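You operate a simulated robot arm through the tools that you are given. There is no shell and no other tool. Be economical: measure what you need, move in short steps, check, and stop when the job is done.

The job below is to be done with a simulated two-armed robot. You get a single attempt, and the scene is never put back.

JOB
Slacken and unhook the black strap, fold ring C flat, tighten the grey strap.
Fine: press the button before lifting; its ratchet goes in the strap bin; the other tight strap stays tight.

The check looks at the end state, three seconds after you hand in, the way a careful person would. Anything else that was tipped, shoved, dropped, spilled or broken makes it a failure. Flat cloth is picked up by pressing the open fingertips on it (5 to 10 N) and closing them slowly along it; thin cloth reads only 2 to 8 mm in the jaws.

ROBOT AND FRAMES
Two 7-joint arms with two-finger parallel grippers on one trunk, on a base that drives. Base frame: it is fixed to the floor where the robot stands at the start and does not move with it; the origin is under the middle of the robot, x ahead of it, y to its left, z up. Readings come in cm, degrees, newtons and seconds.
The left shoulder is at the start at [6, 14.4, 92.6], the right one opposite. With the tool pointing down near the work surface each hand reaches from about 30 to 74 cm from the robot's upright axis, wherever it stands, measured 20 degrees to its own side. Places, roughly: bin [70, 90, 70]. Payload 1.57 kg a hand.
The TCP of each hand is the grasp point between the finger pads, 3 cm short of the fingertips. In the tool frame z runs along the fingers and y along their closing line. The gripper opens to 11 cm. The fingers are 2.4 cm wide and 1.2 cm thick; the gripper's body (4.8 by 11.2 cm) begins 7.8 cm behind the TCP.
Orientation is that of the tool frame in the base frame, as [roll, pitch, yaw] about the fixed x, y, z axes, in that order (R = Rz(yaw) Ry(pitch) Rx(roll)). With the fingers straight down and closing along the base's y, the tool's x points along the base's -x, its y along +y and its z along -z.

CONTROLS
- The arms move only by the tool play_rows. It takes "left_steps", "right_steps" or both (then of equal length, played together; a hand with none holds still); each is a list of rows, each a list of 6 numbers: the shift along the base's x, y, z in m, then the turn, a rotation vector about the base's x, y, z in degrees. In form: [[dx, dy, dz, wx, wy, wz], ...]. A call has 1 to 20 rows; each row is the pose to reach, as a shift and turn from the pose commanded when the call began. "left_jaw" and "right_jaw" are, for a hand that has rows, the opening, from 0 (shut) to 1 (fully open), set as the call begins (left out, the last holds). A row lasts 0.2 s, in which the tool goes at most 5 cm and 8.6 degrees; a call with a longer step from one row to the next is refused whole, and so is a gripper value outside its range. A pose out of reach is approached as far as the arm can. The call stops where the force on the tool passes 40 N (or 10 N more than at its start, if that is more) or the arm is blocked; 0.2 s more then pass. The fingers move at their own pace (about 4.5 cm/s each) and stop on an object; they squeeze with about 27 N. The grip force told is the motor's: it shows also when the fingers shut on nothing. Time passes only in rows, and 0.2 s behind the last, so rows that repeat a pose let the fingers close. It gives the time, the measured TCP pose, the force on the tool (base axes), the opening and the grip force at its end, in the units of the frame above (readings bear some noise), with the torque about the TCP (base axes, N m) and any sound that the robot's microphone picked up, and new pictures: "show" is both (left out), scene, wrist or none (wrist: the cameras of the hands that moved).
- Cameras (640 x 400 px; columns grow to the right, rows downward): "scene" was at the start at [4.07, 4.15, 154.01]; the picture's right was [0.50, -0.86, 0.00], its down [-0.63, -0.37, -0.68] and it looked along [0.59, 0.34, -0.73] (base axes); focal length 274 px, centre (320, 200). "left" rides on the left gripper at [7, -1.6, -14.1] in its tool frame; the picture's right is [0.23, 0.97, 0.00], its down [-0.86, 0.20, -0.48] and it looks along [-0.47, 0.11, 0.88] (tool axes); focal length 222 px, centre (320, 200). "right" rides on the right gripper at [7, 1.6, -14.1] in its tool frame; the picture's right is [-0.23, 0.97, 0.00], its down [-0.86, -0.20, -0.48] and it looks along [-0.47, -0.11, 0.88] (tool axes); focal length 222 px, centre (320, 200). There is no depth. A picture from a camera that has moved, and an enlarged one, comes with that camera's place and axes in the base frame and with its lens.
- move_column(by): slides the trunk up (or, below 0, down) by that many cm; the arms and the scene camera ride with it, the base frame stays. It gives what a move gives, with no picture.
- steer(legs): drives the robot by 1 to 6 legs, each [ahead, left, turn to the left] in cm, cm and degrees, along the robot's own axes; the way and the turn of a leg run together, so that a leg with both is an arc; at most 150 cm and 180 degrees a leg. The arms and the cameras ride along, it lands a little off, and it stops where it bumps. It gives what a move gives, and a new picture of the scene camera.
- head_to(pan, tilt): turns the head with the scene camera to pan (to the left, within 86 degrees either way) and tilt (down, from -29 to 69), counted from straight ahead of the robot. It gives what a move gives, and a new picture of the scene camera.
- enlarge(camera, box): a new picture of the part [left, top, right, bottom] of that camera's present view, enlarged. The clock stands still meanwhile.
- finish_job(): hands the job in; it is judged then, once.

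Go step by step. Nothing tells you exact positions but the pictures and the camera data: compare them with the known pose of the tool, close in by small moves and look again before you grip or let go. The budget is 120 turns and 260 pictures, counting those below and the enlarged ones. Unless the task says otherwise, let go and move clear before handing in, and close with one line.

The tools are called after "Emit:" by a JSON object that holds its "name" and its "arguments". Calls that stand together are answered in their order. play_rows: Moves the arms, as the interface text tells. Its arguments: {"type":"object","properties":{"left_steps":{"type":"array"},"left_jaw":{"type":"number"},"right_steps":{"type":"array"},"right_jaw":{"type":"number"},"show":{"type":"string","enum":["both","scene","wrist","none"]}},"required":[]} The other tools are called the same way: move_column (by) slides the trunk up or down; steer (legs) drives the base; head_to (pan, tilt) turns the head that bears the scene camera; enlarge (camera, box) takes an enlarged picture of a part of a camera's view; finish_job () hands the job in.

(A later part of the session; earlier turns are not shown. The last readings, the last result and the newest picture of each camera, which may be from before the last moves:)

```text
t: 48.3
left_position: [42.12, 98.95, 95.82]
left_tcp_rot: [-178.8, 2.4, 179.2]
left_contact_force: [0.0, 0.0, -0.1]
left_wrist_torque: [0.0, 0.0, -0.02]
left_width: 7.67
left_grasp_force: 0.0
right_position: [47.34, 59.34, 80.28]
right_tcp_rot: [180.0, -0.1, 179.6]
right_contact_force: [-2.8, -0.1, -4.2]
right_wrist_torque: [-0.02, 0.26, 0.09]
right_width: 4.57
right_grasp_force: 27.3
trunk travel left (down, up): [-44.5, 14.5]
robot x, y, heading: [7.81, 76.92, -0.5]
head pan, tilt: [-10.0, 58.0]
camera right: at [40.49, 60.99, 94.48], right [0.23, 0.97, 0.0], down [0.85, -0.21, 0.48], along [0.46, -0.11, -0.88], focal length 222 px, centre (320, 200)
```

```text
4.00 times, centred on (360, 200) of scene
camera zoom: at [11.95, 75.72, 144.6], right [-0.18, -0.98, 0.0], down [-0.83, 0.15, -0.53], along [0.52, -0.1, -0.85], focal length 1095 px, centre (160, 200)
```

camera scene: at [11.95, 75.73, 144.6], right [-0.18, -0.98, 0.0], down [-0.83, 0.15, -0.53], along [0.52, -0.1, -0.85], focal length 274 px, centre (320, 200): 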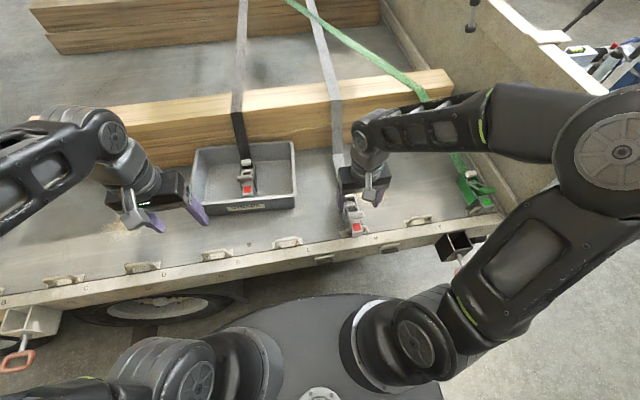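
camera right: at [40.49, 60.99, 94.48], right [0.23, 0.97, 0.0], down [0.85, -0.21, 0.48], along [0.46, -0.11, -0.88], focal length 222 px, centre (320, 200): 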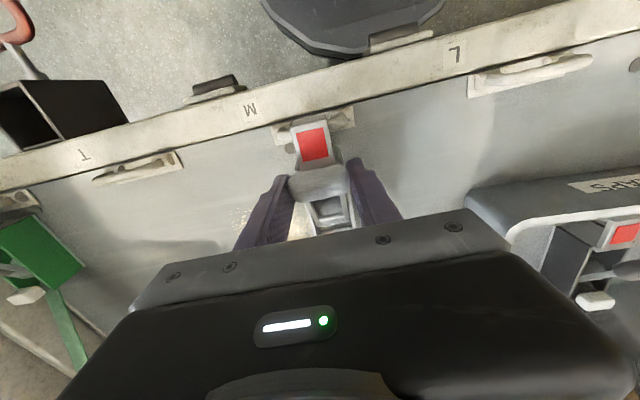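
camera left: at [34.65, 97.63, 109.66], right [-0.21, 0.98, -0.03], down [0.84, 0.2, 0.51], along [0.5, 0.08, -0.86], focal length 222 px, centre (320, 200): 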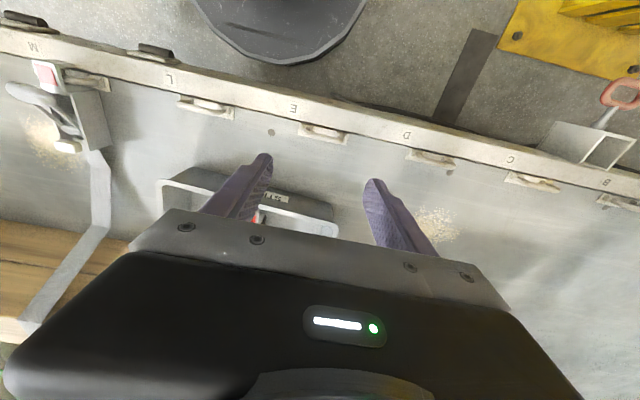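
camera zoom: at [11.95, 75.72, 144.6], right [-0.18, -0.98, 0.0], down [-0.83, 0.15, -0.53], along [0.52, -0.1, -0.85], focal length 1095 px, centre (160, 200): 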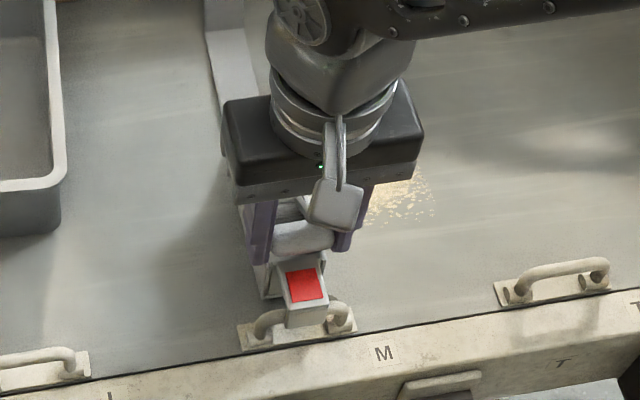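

The whole ratchet rises with the lever since the strap is slack. I put it back exactly before the hook leaves the ring.

Emit:
{"name": "play_rows", "arguments": {"right_steps": [[-0.003, 0, -0.004, 0, 0, 0], [-0.006, 0, -0.008, 0, 0, 0], [-0.008, 0, -0.012, 0, 0, 0], [-0.01, 0, -0.016, 0, 0, 0]], "show": "wrist"}}

Emit:
{"name": "enlarge", "arguments": {"camera": "scene", "box": [300, 150, 420, 250]}}

Emit:
{"name": "enlarge", "arguments": {"camera": "right", "box": [240, 90, 400, 240]}}

```text
t: 49.3
left_position: [42.24, 98.94, 95.83]
left_tcp_rot: [-178.9, 2.5, 179.1]
left_contact_force: [-0.2, -0.2, -0.7]
left_wrist_torque: [-0.01, 0.0, -0.01]
left_width: 7.68
left_grasp_force: 0.1
right_position: [46.46, 59.31, 78.72]
right_tcp_rot: [180.0, 0.0, 179.6]
right_contact_force: [-1.3, -0.9, 0.7]
right_wrist_torque: [0.05, 0.0, 0.01]
right_width: 4.56
right_grasp_force: 27.1
trunk travel left (down, up): [-44.5, 14.5]
robot x, y, heading: [8.03, 76.66, -0.4]
head pan, tilt: [-10.0, 58.0]
camera right: at [39.57, 60.94, 92.91], right [0.23, 0.97, 0.0], down [0.85, -0.21, 0.48], along [0.47, -0.11, -0.88], focal length 222 px, centre (320, 200)
```

right: 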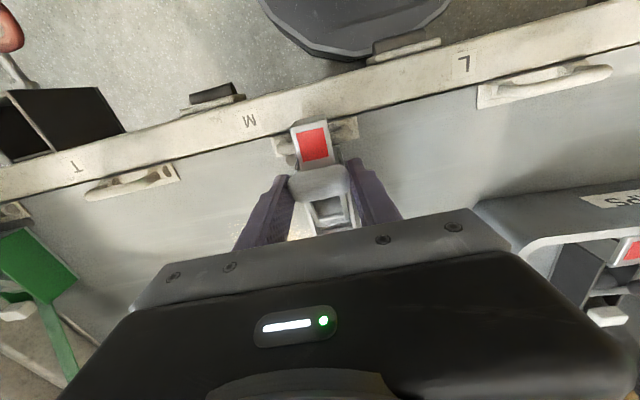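

```text
4.00 times, centred on (360, 200) of scene
camera zoom: at [11.94, 75.73, 144.61], right [-0.18, -0.98, 0.0], down [-0.83, 0.15, -0.53], along [0.52, -0.1, -0.85], focal length 1095 px, centre (160, 200)
```

zoom: 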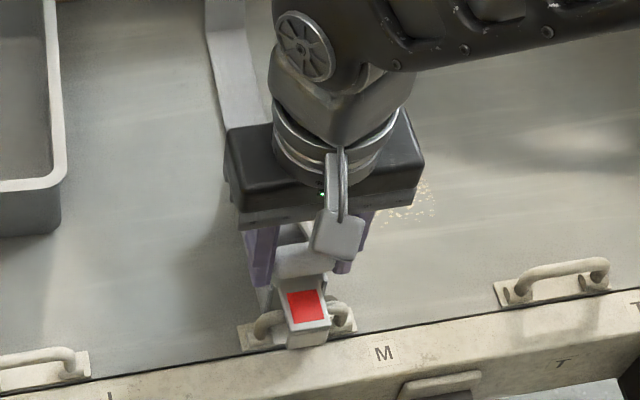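

```text
2.67 times, centred on (320, 165) of right
camera zoom: at [39.57, 60.94, 92.91], right [0.23, 0.97, 0.0], down [0.85, -0.21, 0.48], along [0.47, -0.11, -0.88], focal length 592 px, centre (320, 293)
```

zoom: 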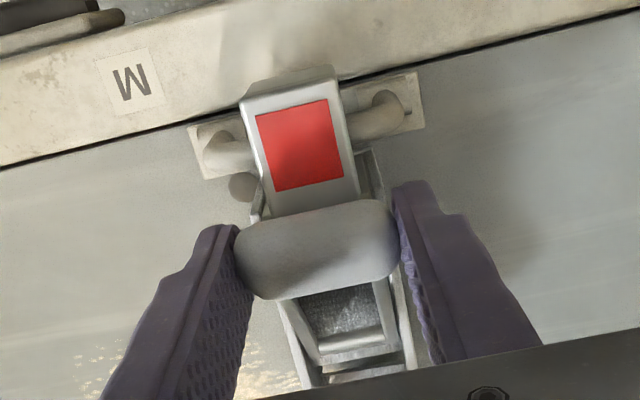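

Back in place. The lever is stiff relative to the ratchet's weight, so the body must be anchored. I test gently whether pulling toward +x makes the hook catch on ring M.

Emit:
{"name": "play_rows", "arguments": {"right_steps": [[0.004, 0, 0, 0, 0, 0], [0.008, 0, 0, 0, 0, 0], [0.012, 0, 0, 0, 0, 0]], "show": "none"}}

Emit:
{"name": "enlarge", "arguments": {"camera": "right", "box": [240, 60, 400, 210]}}

```text
t: 50.1
left_position: [42.01, 98.89, 95.87]
left_tcp_rot: [-178.7, 2.5, 179.2]
left_contact_force: [-0.2, 0.3, -1.0]
left_wrist_torque: [-0.02, -0.02, 0.0]
left_width: 7.7
left_grasp_force: 0.0
right_position: [47.2, 59.37, 78.72]
right_tcp_rot: [-179.9, -0.1, 179.7]
right_contact_force: [-13.7, -1.4, 16.2]
right_wrist_torque: [0.06, -0.08, 0.07]
right_width: 4.57
right_grasp_force: 26.9
trunk travel left (down, up): [-44.5, 14.5]
robot x, y, heading: [7.78, 76.75, -0.4]
head pan, tilt: [-10.0, 58.0]
```

```text
2.67 times, centred on (320, 135) of right
camera zoom: at [40.47, 60.92, 92.88], right [0.23, 0.97, 0.0], down [0.85, -0.21, 0.48], along [0.46, -0.11, -0.88], focal length 592 px, centre (320, 373)
```

zoom: 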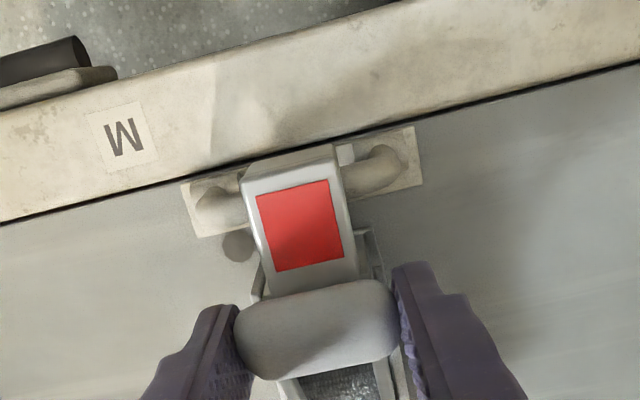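

The hook catches on the ring (14 N back), and the grip pushes up, so the lever wants to swing. I follow the arc upward while keeping the pull.

Emit:
{"name": "play_rows", "arguments": {"right_steps": [[0.001, 0, 0.003, 0, 0, 0], [0.003, 0, 0.006, 0, 0, 0], [0.005, 0, 0.009, 0, 0, 0], [0.007, 0, 0.012, 0, 0, 0]], "show": "none"}}

Emit:
{"name": "enlarge", "arguments": {"camera": "right", "box": [240, 60, 400, 210]}}

Emit:
{"name": "enlarge", "arguments": {"camera": "scene", "box": [300, 150, 420, 250]}}

```text
t: 51.1
left_position: [42.23, 98.82, 95.91]
left_tcp_rot: [-178.8, 2.4, 179.2]
left_contact_force: [0.7, 0.4, -0.4]
left_wrist_torque: [-0.02, 0.03, 0.03]
left_width: 7.72
left_grasp_force: 0.1
right_position: [48.1, 59.48, 79.9]
right_tcp_rot: [-180.0, 0.0, 179.6]
right_contact_force: [-11.2, 0.2, -6.4]
right_wrist_torque: [-0.04, 0.65, 0.19]
right_width: 4.56
right_grasp_force: 27.3
trunk travel left (down, up): [-44.5, 14.5]
robot x, y, heading: [8.1, 76.69, -0.5]
head pan, tilt: [-10.0, 58.0]
```

```text
2.67 times, centred on (320, 135) of right
camera zoom: at [41.35, 60.98, 94.01], right [0.23, 0.97, 0.0], down [0.85, -0.21, 0.48], along [0.47, -0.11, -0.88], focal length 592 px, centre (320, 373)
```

zoom: 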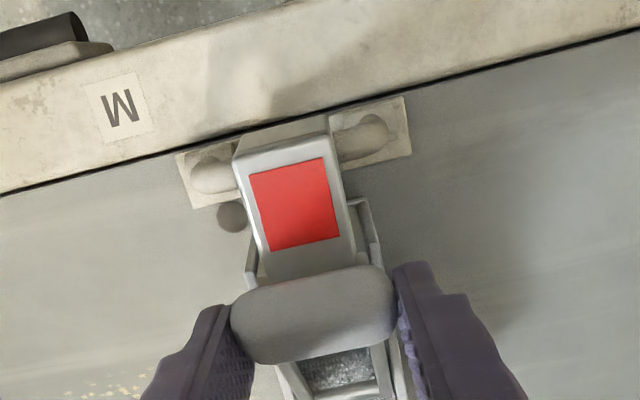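

```text
4.00 times, centred on (360, 200) of scene
camera zoom: at [11.89, 75.72, 144.6], right [-0.18, -0.98, 0.0], down [-0.83, 0.15, -0.53], along [0.52, -0.1, -0.85], focal length 1095 px, centre (160, 200)
```

zoom: 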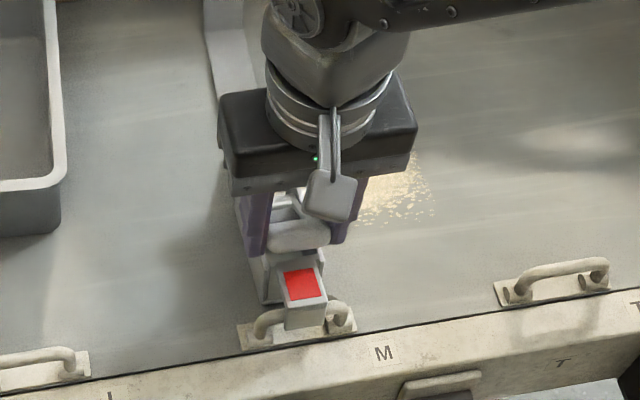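

The body still tilts with it (the pinch resists lever rotation). I return it, release, and instead will push the front of the grip toward +x with closed fingers, which keeps the hook taut and the body down.

Emit:
{"name": "play_rows", "arguments": {"right_steps": [[-0.003, 0, -0.004, 0, 0, 0], [-0.005, 0, -0.008, 0, 0, 0], [-0.008, 0, -0.012, 0, 0, 0], [-0.014, 0, -0.012, 0, 0, 0]], "show": "none"}}

Emit:
{"name": "play_rows", "arguments": {"right_steps": [[0, 0, 0, 0, 0, 0], [0, 0, 0, 0, 0, 0], [0, 0, 0, 0, 0, 0]], "right_jaw": 0.75, "show": "none"}}

Emit:
{"name": "play_rows", "arguments": {"right_steps": [[0, 0, 0.03, 0, 0, 0], [-0.01, 0, 0.06, 0, 0, 0], [-0.03, 0, 0.08, 0, 0, 0], [-0.05, 0, 0.09, 0, 0, 0]], "show": "wrist"}}

Emit:
{"name": "enlarge", "arguments": {"camera": "right", "box": [240, 90, 400, 240]}}

Emit:
{"name": "enlarge", "arguments": {"camera": "scene", "box": [300, 150, 420, 250]}}

```text
t: 52.1
left_position: [42.18, 98.92, 95.69]
left_tcp_rot: [-178.7, 2.4, 179.2]
left_contact_force: [-0.5, 0.5, 0.0]
left_wrist_torque: [0.01, 0.0, 0.02]
left_width: 7.68
left_grasp_force: 0.0
right_position: [46.97, 59.34, 78.58]
right_tcp_rot: [-180.0, 0.2, 179.7]
right_contact_force: [4.2, -0.2, 11.1]
right_wrist_torque: [0.09, -0.61, 0.0]
right_width: 4.56
right_grasp_force: 27.1
trunk travel left (down, up): [-44.5, 14.5]
robot x, y, heading: [7.72, 76.84, -0.4]
head pan, tilt: [-10.0, 58.0]
```

```text
t: 52.9
left_position: [42.12, 98.89, 95.89]
left_tcp_rot: [-178.8, 2.3, 179.2]
left_contact_force: [-0.1, 0.4, -0.2]
left_wrist_torque: [-0.01, 0.0, 0.0]
left_width: 7.71
left_grasp_force: 0.0
right_position: [47.04, 59.27, 78.63]
right_tcp_rot: [-180.0, 0.0, 179.6]
right_contact_force: [0.0, -0.3, 0.1]
right_wrist_torque: [0.02, -0.02, -0.01]
right_width: 8.26
right_grasp_force: 0.1
trunk travel left (down, up): [-44.5, 14.5]
robot x, y, heading: [7.87, 76.77, -0.3]
head pan, tilt: [-10.0, 58.0]
```

```text
t: 53.9
left_position: [42.13, 98.99, 95.88]
left_tcp_rot: [-178.8, 2.5, 179.3]
left_contact_force: [-0.3, 0.3, -1.0]
left_wrist_torque: [0.01, -0.04, 0.01]
left_width: 7.66
left_grasp_force: 0.1
right_position: [41.84, 59.38, 87.71]
right_tcp_rot: [179.9, 0.0, 179.7]
right_contact_force: [-0.1, -0.1, 0.2]
right_wrist_torque: [-0.02, -0.05, -0.06]
right_width: 8.26
right_grasp_force: 0.1
trunk travel left (down, up): [-44.5, 14.5]
robot x, y, heading: [7.69, 77.21, -0.4]
head pan, tilt: [-10.0, 58.0]
camera right: at [35.04, 60.91, 101.85], right [0.23, 0.97, 0.0], down [0.85, -0.21, 0.48], along [0.46, -0.11, -0.88], focal length 222 px, centre (320, 200)
```

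right: 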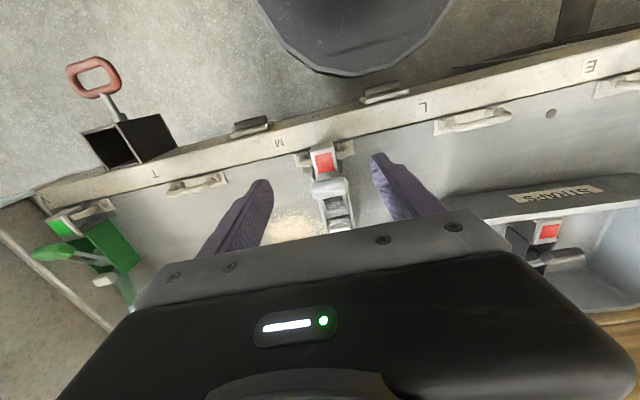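

```text
2.67 times, centred on (320, 165) of right
camera zoom: at [35.04, 60.91, 101.85], right [0.23, 0.97, 0.0], down [0.85, -0.21, 0.48], along [0.46, -0.11, -0.88], focal length 592 px, centre (320, 293)
```

zoom: 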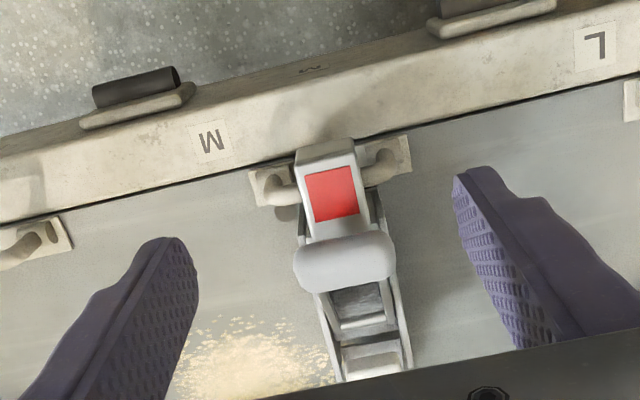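

```text
4.00 times, centred on (360, 200) of scene
camera zoom: at [11.91, 75.73, 144.6], right [-0.18, -0.98, 0.0], down [-0.83, 0.15, -0.53], along [0.52, -0.1, -0.85], focal length 1095 px, centre (160, 200)
```

zoom: 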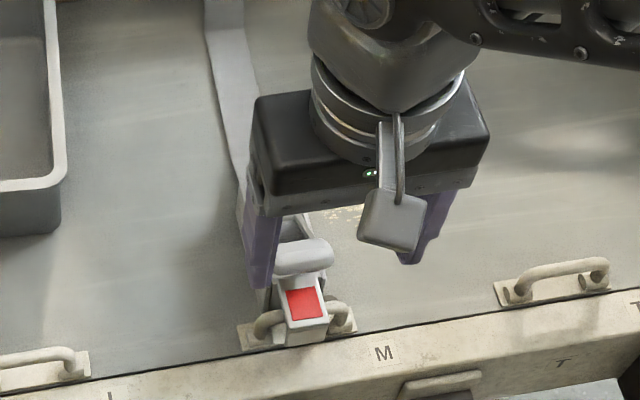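

Still hooked. I close the right fingers, come down just in front of the grip above the indicator, and look.

Emit:
{"name": "play_rows", "arguments": {"right_steps": [[0.005, 0, 0, 0, 0, 0], [0.01, 0, 0, 0, 0, 0], [0.012, -0.001, -0.02, 0, 0, 0], [0.012, -0.001, -0.05, 0, 0, 0], [0.012, -0.001, -0.07, 0, 0, 0], [0.012, -0.001, -0.08, 0, 0, 0]], "right_jaw": 0, "show": "wrist"}}

Emit:
{"name": "enlarge", "arguments": {"camera": "right", "box": [240, 90, 400, 240]}}

Emit:
{"name": "enlarge", "arguments": {"camera": "scene", "box": [300, 150, 420, 250]}}

```text
t: 55.3
left_position: [42.32, 98.95, 95.78]
left_tcp_rot: [-178.8, 2.4, 179.2]
left_contact_force: [0.1, -0.5, 0.1]
left_wrist_torque: [-0.03, -0.01, -0.04]
left_width: 7.7
left_grasp_force: 0.2
right_position: [43.0, 59.25, 79.63]
right_tcp_rot: [180.0, 0.0, 179.7]
right_contact_force: [0.2, 0.3, -0.5]
right_wrist_torque: [0.01, -0.02, 0.01]
right_width: 0.0
right_grasp_force: 21.2
trunk travel left (down, up): [-44.5, 14.5]
robot x, y, heading: [7.88, 76.86, -0.2]
head pan, tilt: [-10.0, 58.0]
camera right: at [36.13, 60.86, 93.83], right [0.23, 0.97, 0.0], down [0.85, -0.21, 0.48], along [0.47, -0.11, -0.88], focal length 222 px, centre (320, 200)
```

right: 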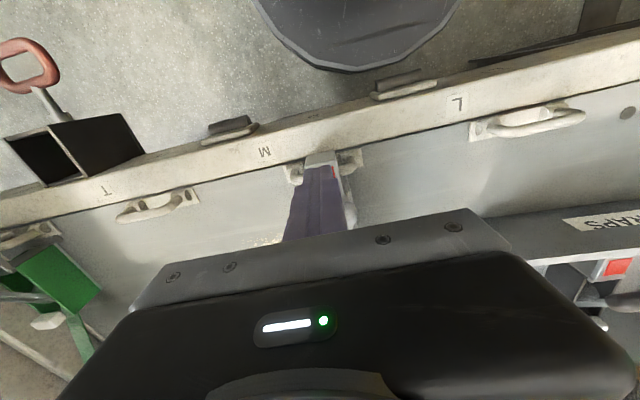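

```text
2.67 times, centred on (320, 165) of right
camera zoom: at [36.13, 60.86, 93.83], right [0.23, 0.97, 0.0], down [0.85, -0.21, 0.48], along [0.47, -0.11, -0.88], focal length 592 px, centre (320, 293)
```

zoom: 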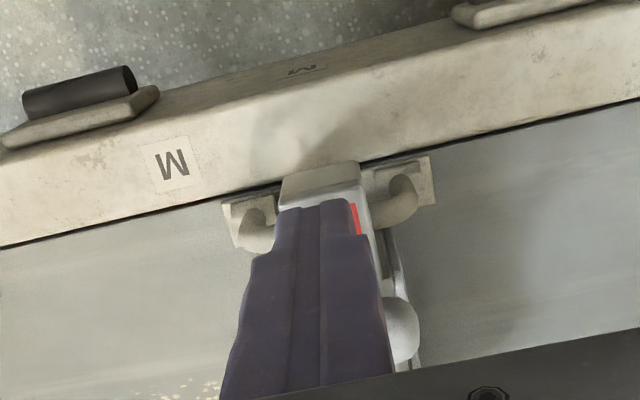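

```text
4.00 times, centred on (360, 200) of scene
camera zoom: at [11.96, 75.73, 144.6], right [-0.18, -0.98, 0.0], down [-0.83, 0.15, -0.53], along [0.52, -0.1, -0.85], focal length 1095 px, centre (160, 200)
```

zoom: 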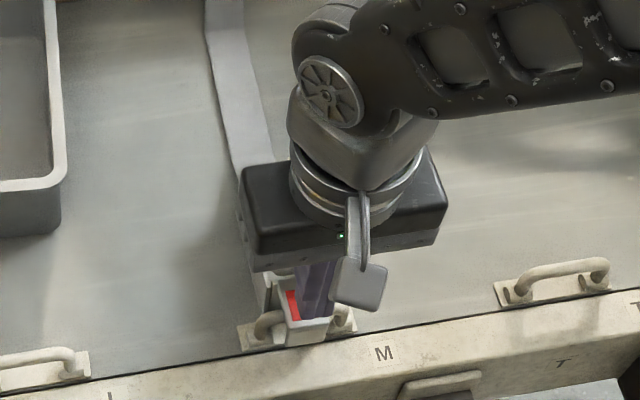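

Clear of the indicator. I push +x slowly and watch the force.

Emit:
{"name": "play_rows", "arguments": {"right_steps": [[0.005, 0, 0, 0, 0, 0], [0.01, 0, 0, 0, 0, 0], [0.014, 0, 0.0, 0, 0, 0], [0.018, 0, 0.0, 0, 0, 0], [0.022, 0, 0.002, 0, 0, 0]], "show": "none"}}

Emit:
{"name": "enlarge", "arguments": {"camera": "right", "box": [240, 90, 400, 240]}}

Emit:
{"name": "enlarge", "arguments": {"camera": "scene", "box": [300, 150, 420, 250]}}

```text
t: 56.5
left_position: [41.99, 98.82, 95.99]
left_tcp_rot: [-178.7, 2.4, 179.1]
left_contact_force: [0.5, 0.3, 0.5]
left_wrist_torque: [-0.02, 0.0, -0.03]
left_width: 7.71
left_grasp_force: 0.1
right_position: [44.43, 59.34, 79.58]
right_tcp_rot: [-179.8, -0.7, 179.5]
right_contact_force: [-36.0, 4.2, -1.3]
right_wrist_torque: [0.44, 0.7, 0.14]
right_width: 0.0
right_grasp_force: 21.4
trunk travel left (down, up): [-44.5, 14.5]
robot x, y, heading: [7.81, 76.72, -0.5]
head pan, tilt: [-10.0, 58.0]
```

```text
2.67 times, centred on (320, 165) of right
camera zoom: at [37.84, 60.92, 93.95], right [0.23, 0.97, -0.01], down [0.86, -0.2, 0.47], along [0.45, -0.11, -0.88], focal length 592 px, centre (320, 293)
```

zoom: 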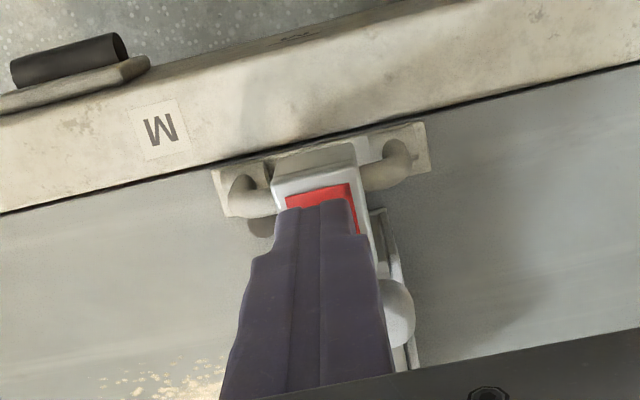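

```text
4.00 times, centred on (360, 200) of scene
camera zoom: at [11.53, 75.76, 144.6], right [-0.18, -0.98, 0.0], down [-0.83, 0.15, -0.53], along [0.52, -0.1, -0.85], focal length 1095 px, centre (160, 200)
```

zoom: 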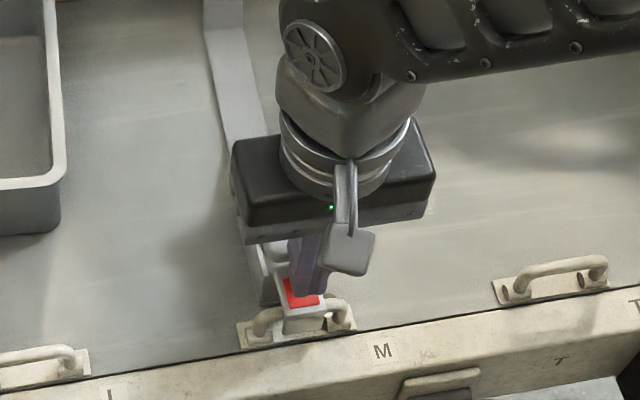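

Pure pushing jams by friction. I now raise the fingers while keeping the push, so the friction drags the grip up.

Emit:
{"name": "play_rows", "arguments": {"right_steps": [[-0.003, 0, 0.004, 0, 0, 0], [-0.003, 0, 0.008, 0, 0, 0], [-0.002, 0, 0.012, 0, 0, 0], [0.0, 0, 0.016, 0, 0, 0]], "show": "none"}}

Emit:
{"name": "enlarge", "arguments": {"camera": "right", "box": [240, 90, 400, 240]}}

Emit:
{"name": "enlarge", "arguments": {"camera": "scene", "box": [300, 150, 420, 250]}}

```text
t: 57.5
left_position: [42.18, 98.93, 95.87]
left_tcp_rot: [-178.7, 2.4, 179.2]
left_contact_force: [-0.1, 0.4, 0.1]
left_wrist_torque: [0.0, 0.04, -0.02]
left_width: 7.7
left_grasp_force: 0.2
right_position: [45.33, 59.22, 81.59]
right_tcp_rot: [179.9, 0.2, 179.6]
right_contact_force: [-1.4, 0.1, -0.9]
right_wrist_torque: [0.02, 0.01, 0.0]
right_width: 0.0
right_grasp_force: 20.7
trunk travel left (down, up): [-44.5, 14.5]
robot x, y, heading: [7.95, 76.75, -0.5]
head pan, tilt: [-10.0, 58.0]
```

```text
2.67 times, centred on (320, 165) of right
camera zoom: at [38.54, 60.86, 95.73], right [0.23, 0.97, 0.0], down [0.85, -0.21, 0.48], along [0.47, -0.11, -0.88], focal length 592 px, centre (320, 293)
```

zoom: 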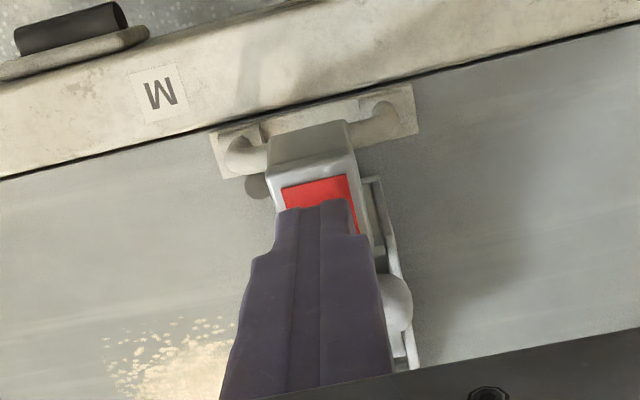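

```text
4.00 times, centred on (360, 200) of scene
camera zoom: at [11.97, 75.73, 144.6], right [-0.18, -0.98, 0.0], down [-0.83, 0.15, -0.53], along [0.52, -0.1, -0.85], focal length 1095 px, centre (160, 200)
```

zoom: 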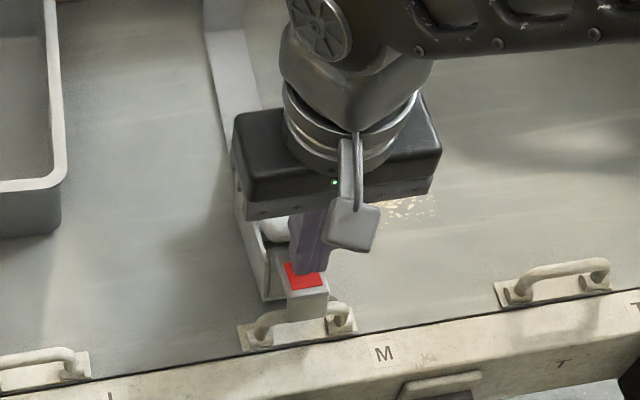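

The body appears shifted. I back off to see the state.

Emit:
{"name": "play_rows", "arguments": {"right_steps": [[-0.005, 0, 0.02, 0, 0, 0], [-0.02, 0, 0.05, 0, 0, 0], [-0.04, 0, 0.08, 0, 0, 0], [-0.05, 0, 0.08, 0, 0, 0]], "show": "wrist", "right_jaw": 0.8}}

Emit:
{"name": "enlarge", "arguments": {"camera": "right", "box": [240, 90, 400, 240]}}

Emit:
{"name": "enlarge", "arguments": {"camera": "scene", "box": [300, 150, 420, 250]}}

```text
t: 58.5
left_position: [42.26, 98.9, 95.83]
left_tcp_rot: [-178.8, 2.4, 179.2]
left_contact_force: [0.5, 0.0, 0.2]
left_wrist_torque: [0.01, 0.01, -0.02]
left_width: 7.7
left_grasp_force: 0.0
right_position: [40.52, 59.22, 89.39]
right_tcp_rot: [-179.9, 0.0, 179.6]
right_contact_force: [0.7, 0.4, 0.2]
right_wrist_torque: [0.03, -0.01, -0.01]
right_width: 8.6
right_grasp_force: 0.0
trunk travel left (down, up): [-44.5, 14.5]
robot x, y, heading: [8.0, 76.66, -0.3]
head pan, tilt: [-10.0, 58.0]
camera right: at [33.56, 60.93, 103.63], right [0.23, 0.97, 0.0], down [0.85, -0.21, 0.48], along [0.46, -0.11, -0.88], focal length 222 px, centre (320, 200)
```

right: 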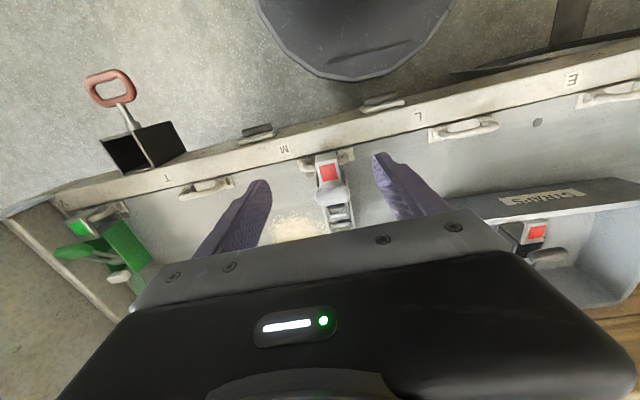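

```text
2.67 times, centred on (320, 165) of right
camera zoom: at [33.56, 60.93, 103.63], right [0.23, 0.97, 0.0], down [0.85, -0.21, 0.48], along [0.46, -0.11, -0.88], focal length 592 px, centre (320, 293)
```

zoom: 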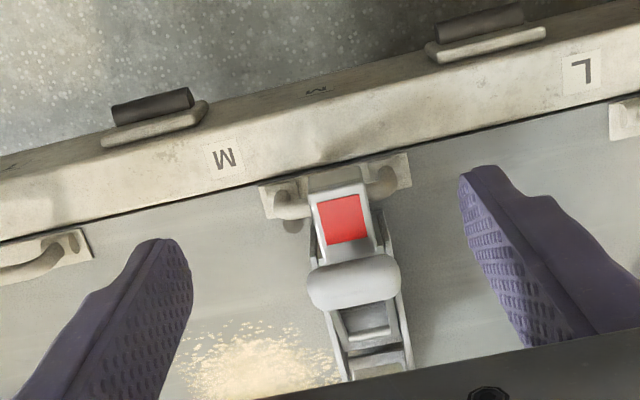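

```text
4.00 times, centred on (360, 200) of scene
camera zoom: at [11.94, 75.73, 144.6], right [-0.18, -0.98, 0.0], down [-0.83, 0.15, -0.53], along [0.52, -0.1, -0.85], focal length 1095 px, centre (160, 200)
```

zoom: 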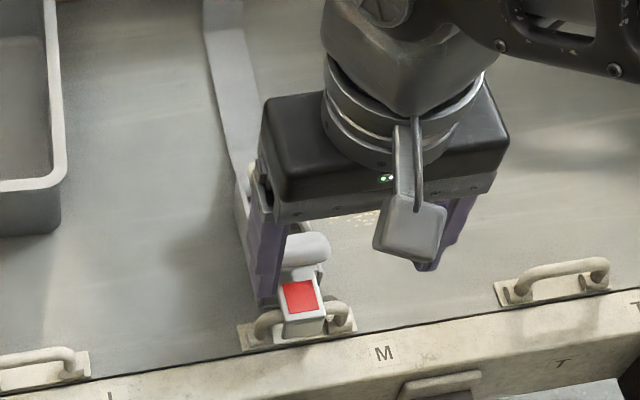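

Still hooked, lever barely raised. A pinch prevents the bar rotating in the pads, so I'll pinch again but turn the hand along with the lever. First I pre-tilt the hand by -35° about y in front of the grip.

Emit:
{"name": "play_rows", "arguments": {"right_steps": [[0.0, 0, 0, 0, -7, 0], [0.0, 0, 0, 0, -14, 0], [0.01, 0, -0.02, 0, -21, 0], [0.015, 0, -0.04, 0, -28, 0], [0.021, 0, -0.058, 0, -35, 0], [0.021, 0, -0.058, 0, -35, 0]]}}

Emit:
{"name": "enlarge", "arguments": {"camera": "right", "box": [220, 50, 420, 200]}}

Emit:
{"name": "enlarge", "arguments": {"camera": "scene", "box": [300, 150, 420, 250]}}

```text
t: 59.9
left_position: [42.15, 98.85, 95.79]
left_tcp_rot: [-178.7, 2.4, 179.2]
left_contact_force: [0.7, -0.5, 0.3]
left_wrist_torque: [-0.01, 0.02, 0.01]
left_width: 7.7
left_grasp_force: 0.0
right_position: [52.07, 60.39, 86.69]
right_tcp_rot: [179.5, 35.0, 179.5]
right_contact_force: [0.6, -0.8, -0.4]
right_wrist_torque: [0.0, 0.03, -0.02]
right_width: 8.83
right_grasp_force: 0.1
right hand out of reach, approached as far as the arm can: row 2, 3, 4, 5, 6
trunk travel left (down, up): [-44.5, 14.5]
robot x, y, heading: [8.29, 77.07, -0.5]
head pan, tilt: [-10.0, 58.0]
camera scene: at [11.92, 75.74, 144.61], right [-0.18, -0.98, 0.0], down [-0.83, 0.15, -0.53], along [0.52, -0.1, -0.85], focal length 274 px, centre (320, 200)
camera right: at [38.33, 62.02, 94.3], right [0.19, 0.97, 0.14], down [0.43, -0.21, 0.88], along [0.88, -0.11, -0.45], focal length 222 px, centre (320, 200)
```

scene: 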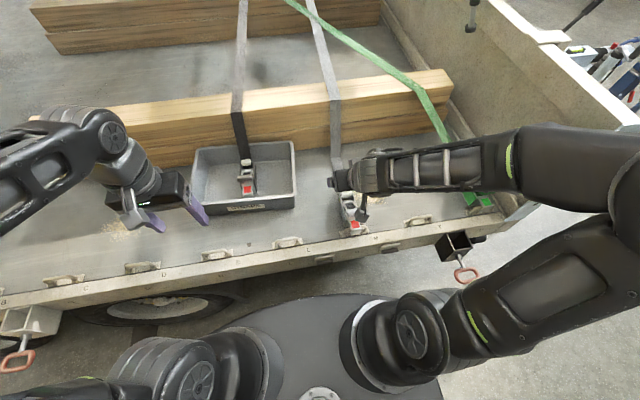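
right: 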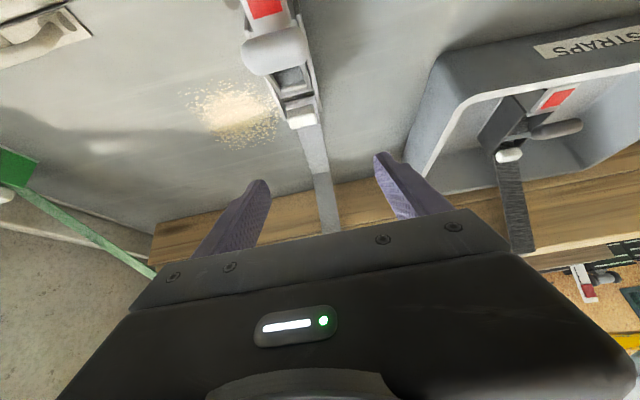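

```text
2.67 times, centred on (320, 125) of right
camera zoom: at [38.33, 62.02, 94.3], right [0.19, 0.97, 0.14], down [0.43, -0.21, 0.88], along [0.88, -0.11, -0.45], focal length 592 px, centre (320, 400)
```

zoom: 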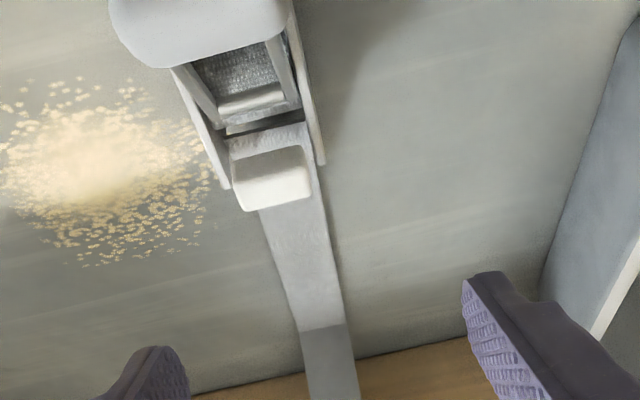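

```text
4.00 times, centred on (360, 200) of scene
camera zoom: at [11.92, 75.74, 144.61], right [-0.18, -0.98, 0.0], down [-0.83, 0.15, -0.53], along [0.52, -0.1, -0.85], focal length 1095 px, centre (160, 200)
```

zoom: 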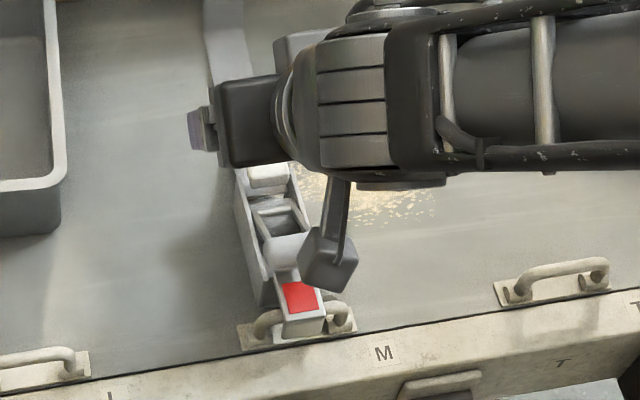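

The arm can't fold that close. I back the base off 14 cm to make room for the tilted hand.

Emit:
{"name": "steer", "arguments": {"legs": [[-14, 0, 0]]}}

Emit:
{"name": "head_to", "arguments": {"pan": -12, "tilt": 46}}

```text
t: 61.2
left_position: [28.29, 99.0, 95.87]
left_tcp_rot: [-178.8, 2.4, 179.3]
left_contact_force: [-0.8, 0.1, 0.2]
left_wrist_torque: [-0.03, -0.03, -0.02]
left_width: 7.69
left_grasp_force: 0.0
right_position: [38.22, 60.53, 86.76]
right_tcp_rot: [179.7, 34.8, 179.5]
right_contact_force: [-1.4, 0.4, -0.9]
right_wrist_torque: [0.0, -0.03, 0.02]
right_width: 8.8
right_grasp_force: 0.0
trunk travel left (down, up): [-44.5, 14.5]
robot x, y, heading: [-5.68, 77.26, -0.4]
head pan, tilt: [-10.0, 58.0]
camera scene: at [-1.93, 75.83, 144.61], right [-0.18, -0.98, 0.0], down [-0.83, 0.15, -0.53], along [0.52, -0.1, -0.85], focal length 274 px, centre (320, 200)
```

scene: 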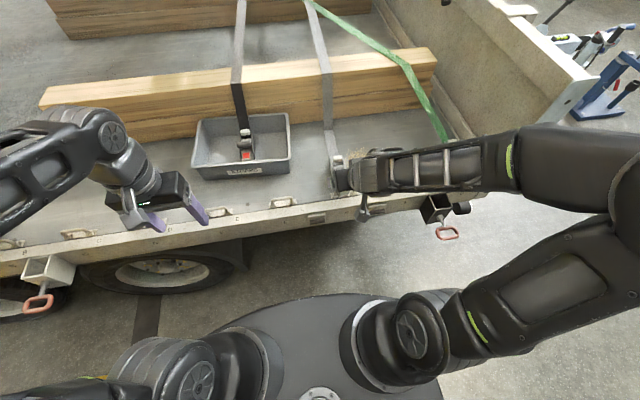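

```text
t: 61.9
left_position: [28.52, 98.97, 95.78]
left_tcp_rot: [-178.7, 2.4, 179.4]
left_contact_force: [-0.2, -0.1, 0.4]
left_wrist_torque: [0.03, 0.02, 0.01]
left_width: 7.68
left_grasp_force: 0.1
right_position: [38.32, 60.46, 86.74]
right_tcp_rot: [179.8, 34.9, 179.5]
right_contact_force: [-0.2, 0.0, -0.2]
right_wrist_torque: [0.01, -0.03, -0.01]
right_width: 8.81
right_grasp_force: 0.1
trunk travel left (down, up): [-44.5, 14.5]
robot x, y, heading: [-5.54, 76.75, -0.6]
head pan, tilt: [-12.0, 46.0]
camera scene: at [-0.73, 75.35, 146.17], right [-0.21, -0.98, 0.0], down [-0.7, 0.15, -0.69], along [0.68, -0.15, -0.72], focal length 274 px, centre (320, 200)
```

scene: 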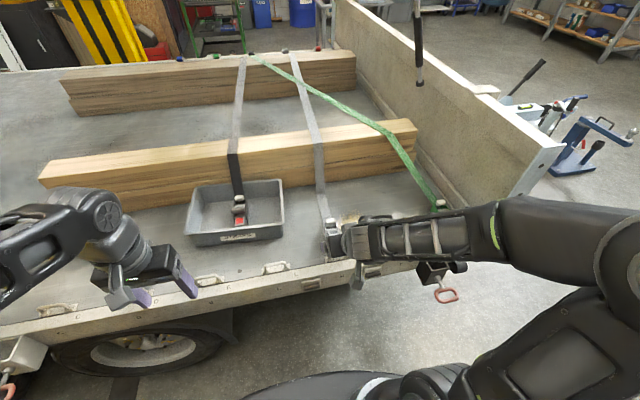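

Now I approach the grip along the tilted tool axis and look before closing.

Emit:
{"name": "play_rows", "arguments": {"right_steps": [[0.025, -0.006, -0.02, 0, 0, 0], [0.051, -0.012, -0.039, 0, 0, 0], [0.063, -0.012, -0.056, 0, 0, 0], [0.074, -0.012, -0.072, 0, 0, 0], [0.074, -0.012, -0.072, 0, 0, 0]]}}

Emit:
{"name": "enlarge", "arguments": {"camera": "right", "box": [200, 60, 440, 240]}}

Emit:
{"name": "enlarge", "arguments": {"camera": "scene", "box": [280, 190, 400, 290]}}

```text
t: 63.1
left_position: [28.45, 99.0, 95.81]
left_tcp_rot: [-178.8, 2.3, 179.2]
left_contact_force: [0.5, -0.3, 0.5]
left_wrist_torque: [0.03, -0.01, -0.03]
left_width: 7.71
left_grasp_force: 0.0
right_position: [45.72, 59.07, 79.41]
right_tcp_rot: [179.8, 34.9, 179.5]
right_contact_force: [0.0, 1.6, 0.5]
right_wrist_torque: [0.01, 0.0, 0.0]
right_width: 8.79
right_grasp_force: 0.2
trunk travel left (down, up): [-44.5, 14.5]
robot x, y, heading: [-5.59, 76.79, -0.3]
head pan, tilt: [-12.0, 46.0]
camera scene: at [-0.72, 75.35, 146.17], right [-0.21, -0.98, 0.0], down [-0.7, 0.15, -0.69], along [0.68, -0.15, -0.72], focal length 274 px, centre (320, 200)
camera right: at [31.98, 60.83, 87.09], right [0.19, 0.97, 0.13], down [0.43, -0.21, 0.88], along [0.88, -0.11, -0.45], focal length 222 px, centre (320, 200)
```

scene: 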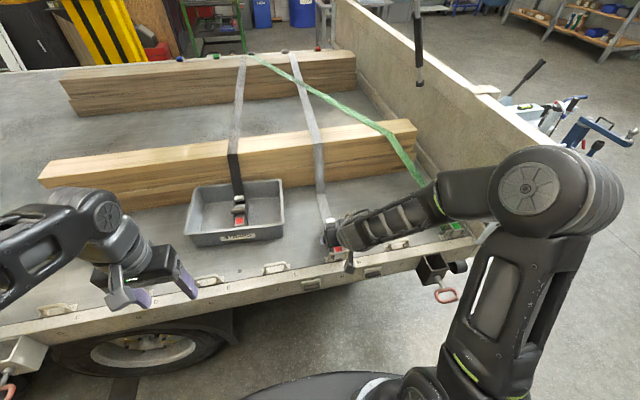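
right: 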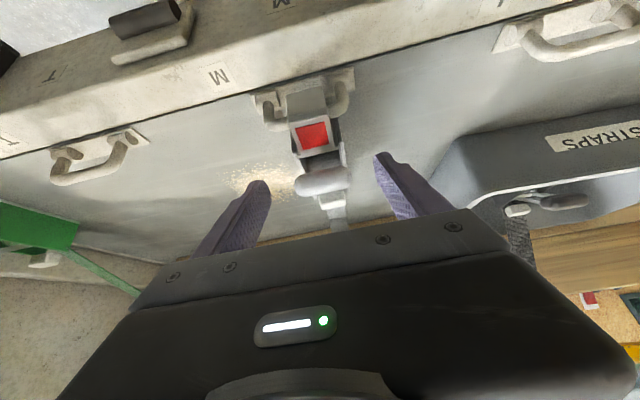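

```text
2.22 times, centred on (320, 150) of right
camera zoom: at [31.98, 60.83, 87.09], right [0.19, 0.97, 0.13], down [0.43, -0.21, 0.88], along [0.88, -0.11, -0.45], focal length 494 px, centre (320, 311)
```

zoom: 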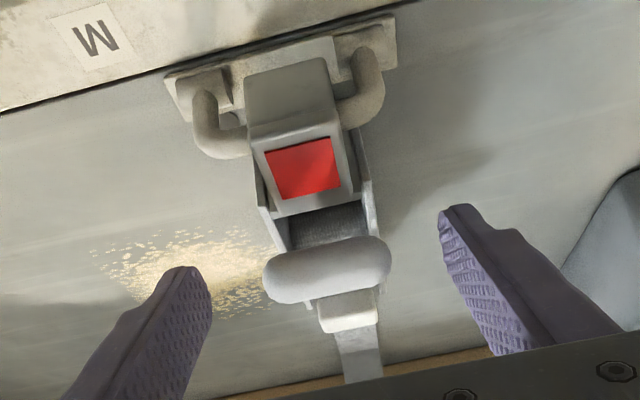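

```text
4.00 times, centred on (340, 240) of scene
camera zoom: at [-0.72, 75.35, 146.17], right [-0.21, -0.98, 0.0], down [-0.7, 0.15, -0.69], along [0.68, -0.15, -0.72], focal length 1095 px, centre (240, 40)
```

zoom: 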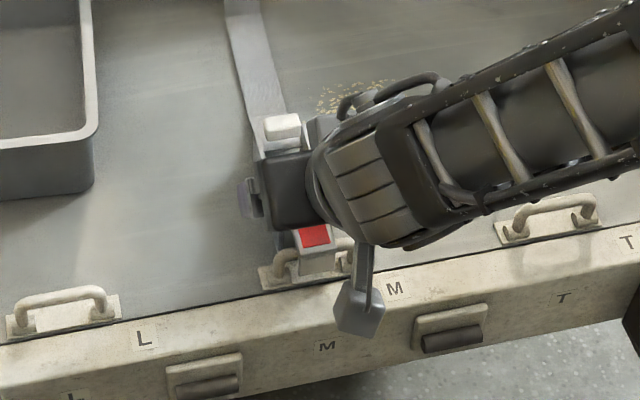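

The low view is clear: grip center at (46.7,59.4,78). I close on it, then swing the first 16° turning the hand with it.

Emit:
{"name": "play_rows", "arguments": {"right_steps": [[0, 0.003, 0, 0, 0, 0], [0, 0.003, 0, 0, 0, 0], [0, 0.003, 0, 0, 0, 0], [0, 0.003, 0, 0, 0, 0], [0, 0.003, 0, 0, 0, 0]], "right_jaw": 0.2, "show": "none"}}

Emit:
{"name": "play_rows", "arguments": {"right_steps": [[0.0028, 0, 0.0037, 0, 4, 0], [0.0056, 0, 0.0075, 0, 8, 0], [0.009, 0, 0.0109, 0, 12, 0], [0.0123, 0, 0.0142, 0, 16, 0]], "show": "none"}}

Emit:
{"name": "enlarge", "arguments": {"camera": "right", "box": [200, 60, 440, 240]}}

```text
t: 64.3
left_position: [28.43, 99.08, 95.85]
left_tcp_rot: [-178.8, 2.3, 179.3]
left_contact_force: [0.8, -0.4, -0.2]
left_wrist_torque: [0.02, 0.02, -0.01]
left_width: 7.72
left_grasp_force: 0.1
right_position: [45.63, 59.51, 79.51]
right_tcp_rot: [179.7, 35.0, 179.5]
right_contact_force: [-0.1, -1.1, -0.1]
right_wrist_torque: [-0.1, 0.03, -0.05]
right_width: 4.57
right_grasp_force: 27.0
trunk travel left (down, up): [-44.5, 14.5]
robot x, y, heading: [-5.84, 77.2, -0.5]
head pan, tilt: [-12.0, 46.0]
```

```text
t: 65.3
left_position: [28.47, 99.1, 95.8]
left_tcp_rot: [-178.7, 2.4, 179.3]
left_contact_force: [0.1, -0.6, -0.7]
left_wrist_torque: [-0.03, -0.01, -0.01]
left_width: 7.7
left_grasp_force: 0.0
right_position: [46.95, 59.6, 81.06]
right_tcp_rot: [179.9, 18.9, 179.6]
right_contact_force: [2.9, -1.7, 5.5]
right_wrist_torque: [-0.22, -0.81, -0.13]
right_width: 4.56
right_grasp_force: 27.0
trunk travel left (down, up): [-44.5, 14.5]
robot x, y, heading: [-5.94, 77.25, -0.4]
head pan, tilt: [-12.0, 46.0]
```

```text
2.22 times, centred on (320, 150) of right
camera zoom: at [35.92, 61.22, 92.15], right [0.22, 0.97, 0.08], down [0.65, -0.21, 0.73], along [0.72, -0.11, -0.68], focal length 494 px, centre (320, 311)
```

zoom: 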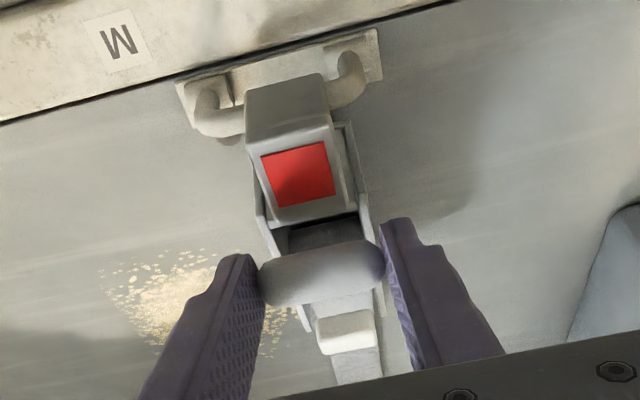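

The body stays down and the lever is turning. I continue the arc.

Emit:
{"name": "play_rows", "arguments": {"right_steps": [[0.0037, 0, 0.0028, 0, 4, 0], [0.0075, 0, 0.0056, 0, 8, 0], [0.0116, 0, 0.0079, 0, 12, 0], [0.0158, 0, 0.0102, 0, 16, 0], [0.02, 0, 0.0118, 0, 20, 0], [0.0245, 0, 0.0134, 0, 24, 0]], "show": "none"}}

Emit:
{"name": "enlarge", "arguments": {"camera": "right", "box": [200, 60, 440, 240]}}

Emit:
{"name": "enlarge", "arguments": {"camera": "scene", "box": [280, 170, 420, 290]}}

```text
t: 66.7
left_position: [28.38, 99.03, 95.83]
left_tcp_rot: [-178.8, 2.5, 179.3]
left_contact_force: [0.5, 0.3, 0.3]
left_wrist_torque: [0.02, 0.0, -0.01]
left_width: 7.71
left_grasp_force: 0.0
right_position: [49.33, 59.65, 82.41]
right_tcp_rot: [-180.0, -5.2, 179.6]
right_contact_force: [3.4, 0.0, 7.2]
right_wrist_torque: [-0.07, -0.92, -0.07]
right_width: 4.57
right_grasp_force: 26.6
trunk travel left (down, up): [-44.5, 14.5]
robot x, y, heading: [-5.69, 77.03, -0.2]
head pan, tilt: [-12.0, 46.0]
```

```text
2.22 times, centred on (320, 150) of right
camera zoom: at [43.83, 61.25, 97.05], right [0.23, 0.97, -0.02], down [0.89, -0.21, 0.4], along [0.38, -0.11, -0.92], focal length 494 px, centre (320, 311)
```

zoom: 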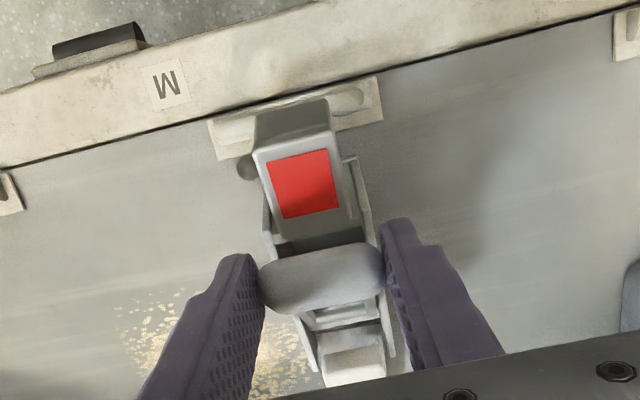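

```text
3.33 times, centred on (350, 230) of scene
camera zoom: at [-0.77, 75.35, 146.18], right [-0.21, -0.98, 0.0], down [-0.7, 0.15, -0.69], along [0.68, -0.15, -0.72], focal length 912 px, centre (220, 100)
```

zoom: 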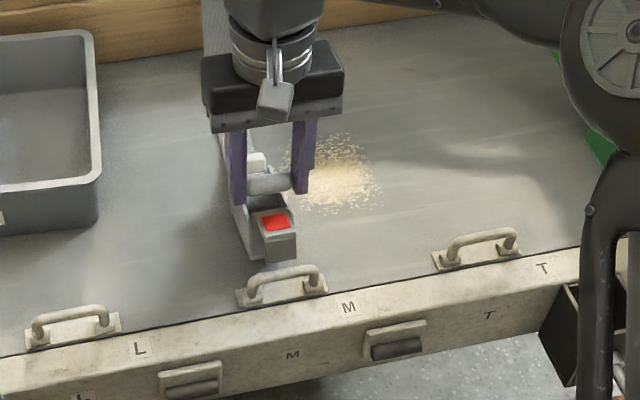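

The ratchet has come off ring M: the lever is much stiffer than expected and the body moved with it. I hold it here and use the left camera for a side view of lever and hook.

Emit:
{"name": "play_rows", "arguments": {"left_steps": [[0.01, -0.02, 0, -7, 0, 0], [0.02, -0.05, 0, -14, 0, 0], [0.03, -0.08, 0, -21, 0, 0], [0.04, -0.11, -0.01, -28, 0, 0], [0.05, -0.14, -0.02, -35, 0, 0], [0.06, -0.17, -0.03, -42, 0, 0], [0.07, -0.2, -0.04, -49, 0, 0], [0.08, -0.22, -0.045, -56, 0, 0], [0.086, -0.24, -0.05, -60, 0, 0]]}}

Emit:
{"name": "enlarge", "arguments": {"camera": "left", "box": [200, 60, 440, 240]}}

```text
t: 68.7
left_position: [36.9, 75.09, 90.81]
left_tcp_rot: [-118.6, 1.9, -178.3]
left_contact_force: [0.5, 0.5, -0.3]
left_wrist_torque: [0.01, 0.02, 0.0]
left_width: 7.72
left_grasp_force: 0.0
right_position: [49.33, 59.63, 82.44]
right_tcp_rot: [180.0, -5.1, 179.7]
right_contact_force: [-1.3, -0.1, 3.2]
right_wrist_torque: [0.07, -0.19, -0.01]
right_width: 4.55
right_grasp_force: 26.9
trunk travel left (down, up): [-44.5, 14.5]
robot x, y, heading: [-5.67, 77.04, -0.4]
head pan, tilt: [-12.0, 46.0]
camera scene: at [-0.77, 75.37, 146.18], right [-0.21, -0.98, 0.0], down [-0.7, 0.15, -0.69], along [0.68, -0.15, -0.72], focal length 274 px, centre (320, 200)
camera left: at [29.48, 86.46, 98.69], right [-0.21, 0.46, -0.86], down [0.84, 0.54, 0.08], along [0.5, -0.7, -0.5], focal length 222 px, centre (320, 200)
```

scene: 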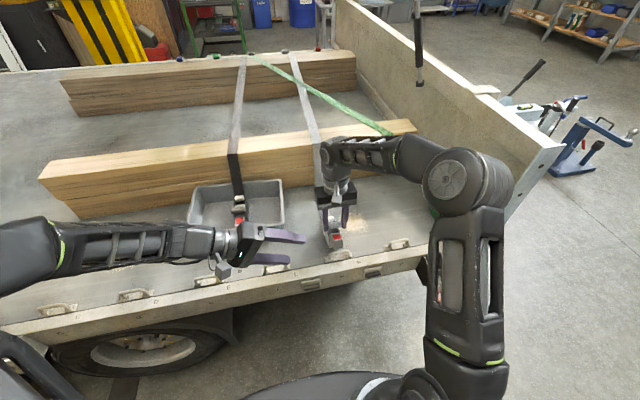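
left: 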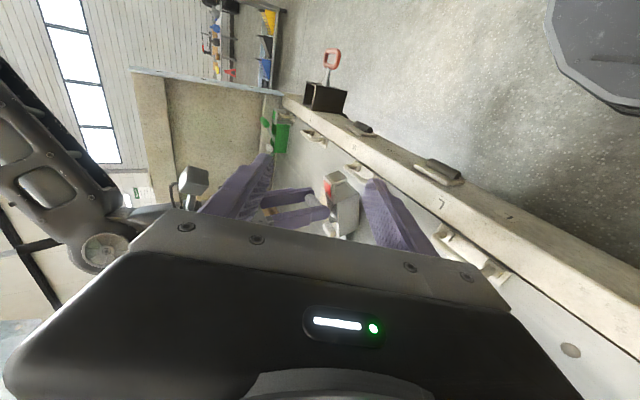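

```text
2.22 times, centred on (320, 150) of left
camera zoom: at [29.48, 86.46, 98.69], right [-0.21, 0.46, -0.86], down [0.84, 0.54, 0.08], along [0.5, -0.7, -0.5], focal length 494 px, centre (320, 311)
```

zoom: 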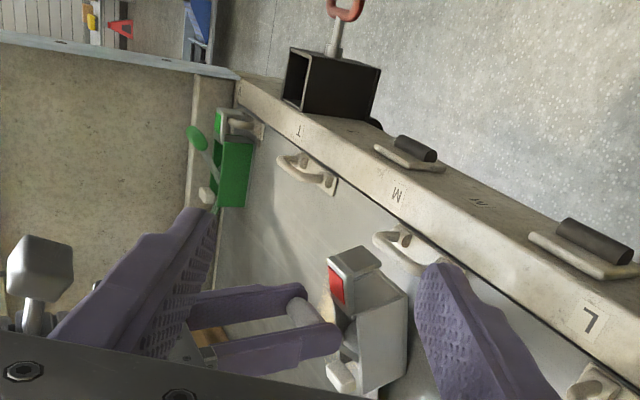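

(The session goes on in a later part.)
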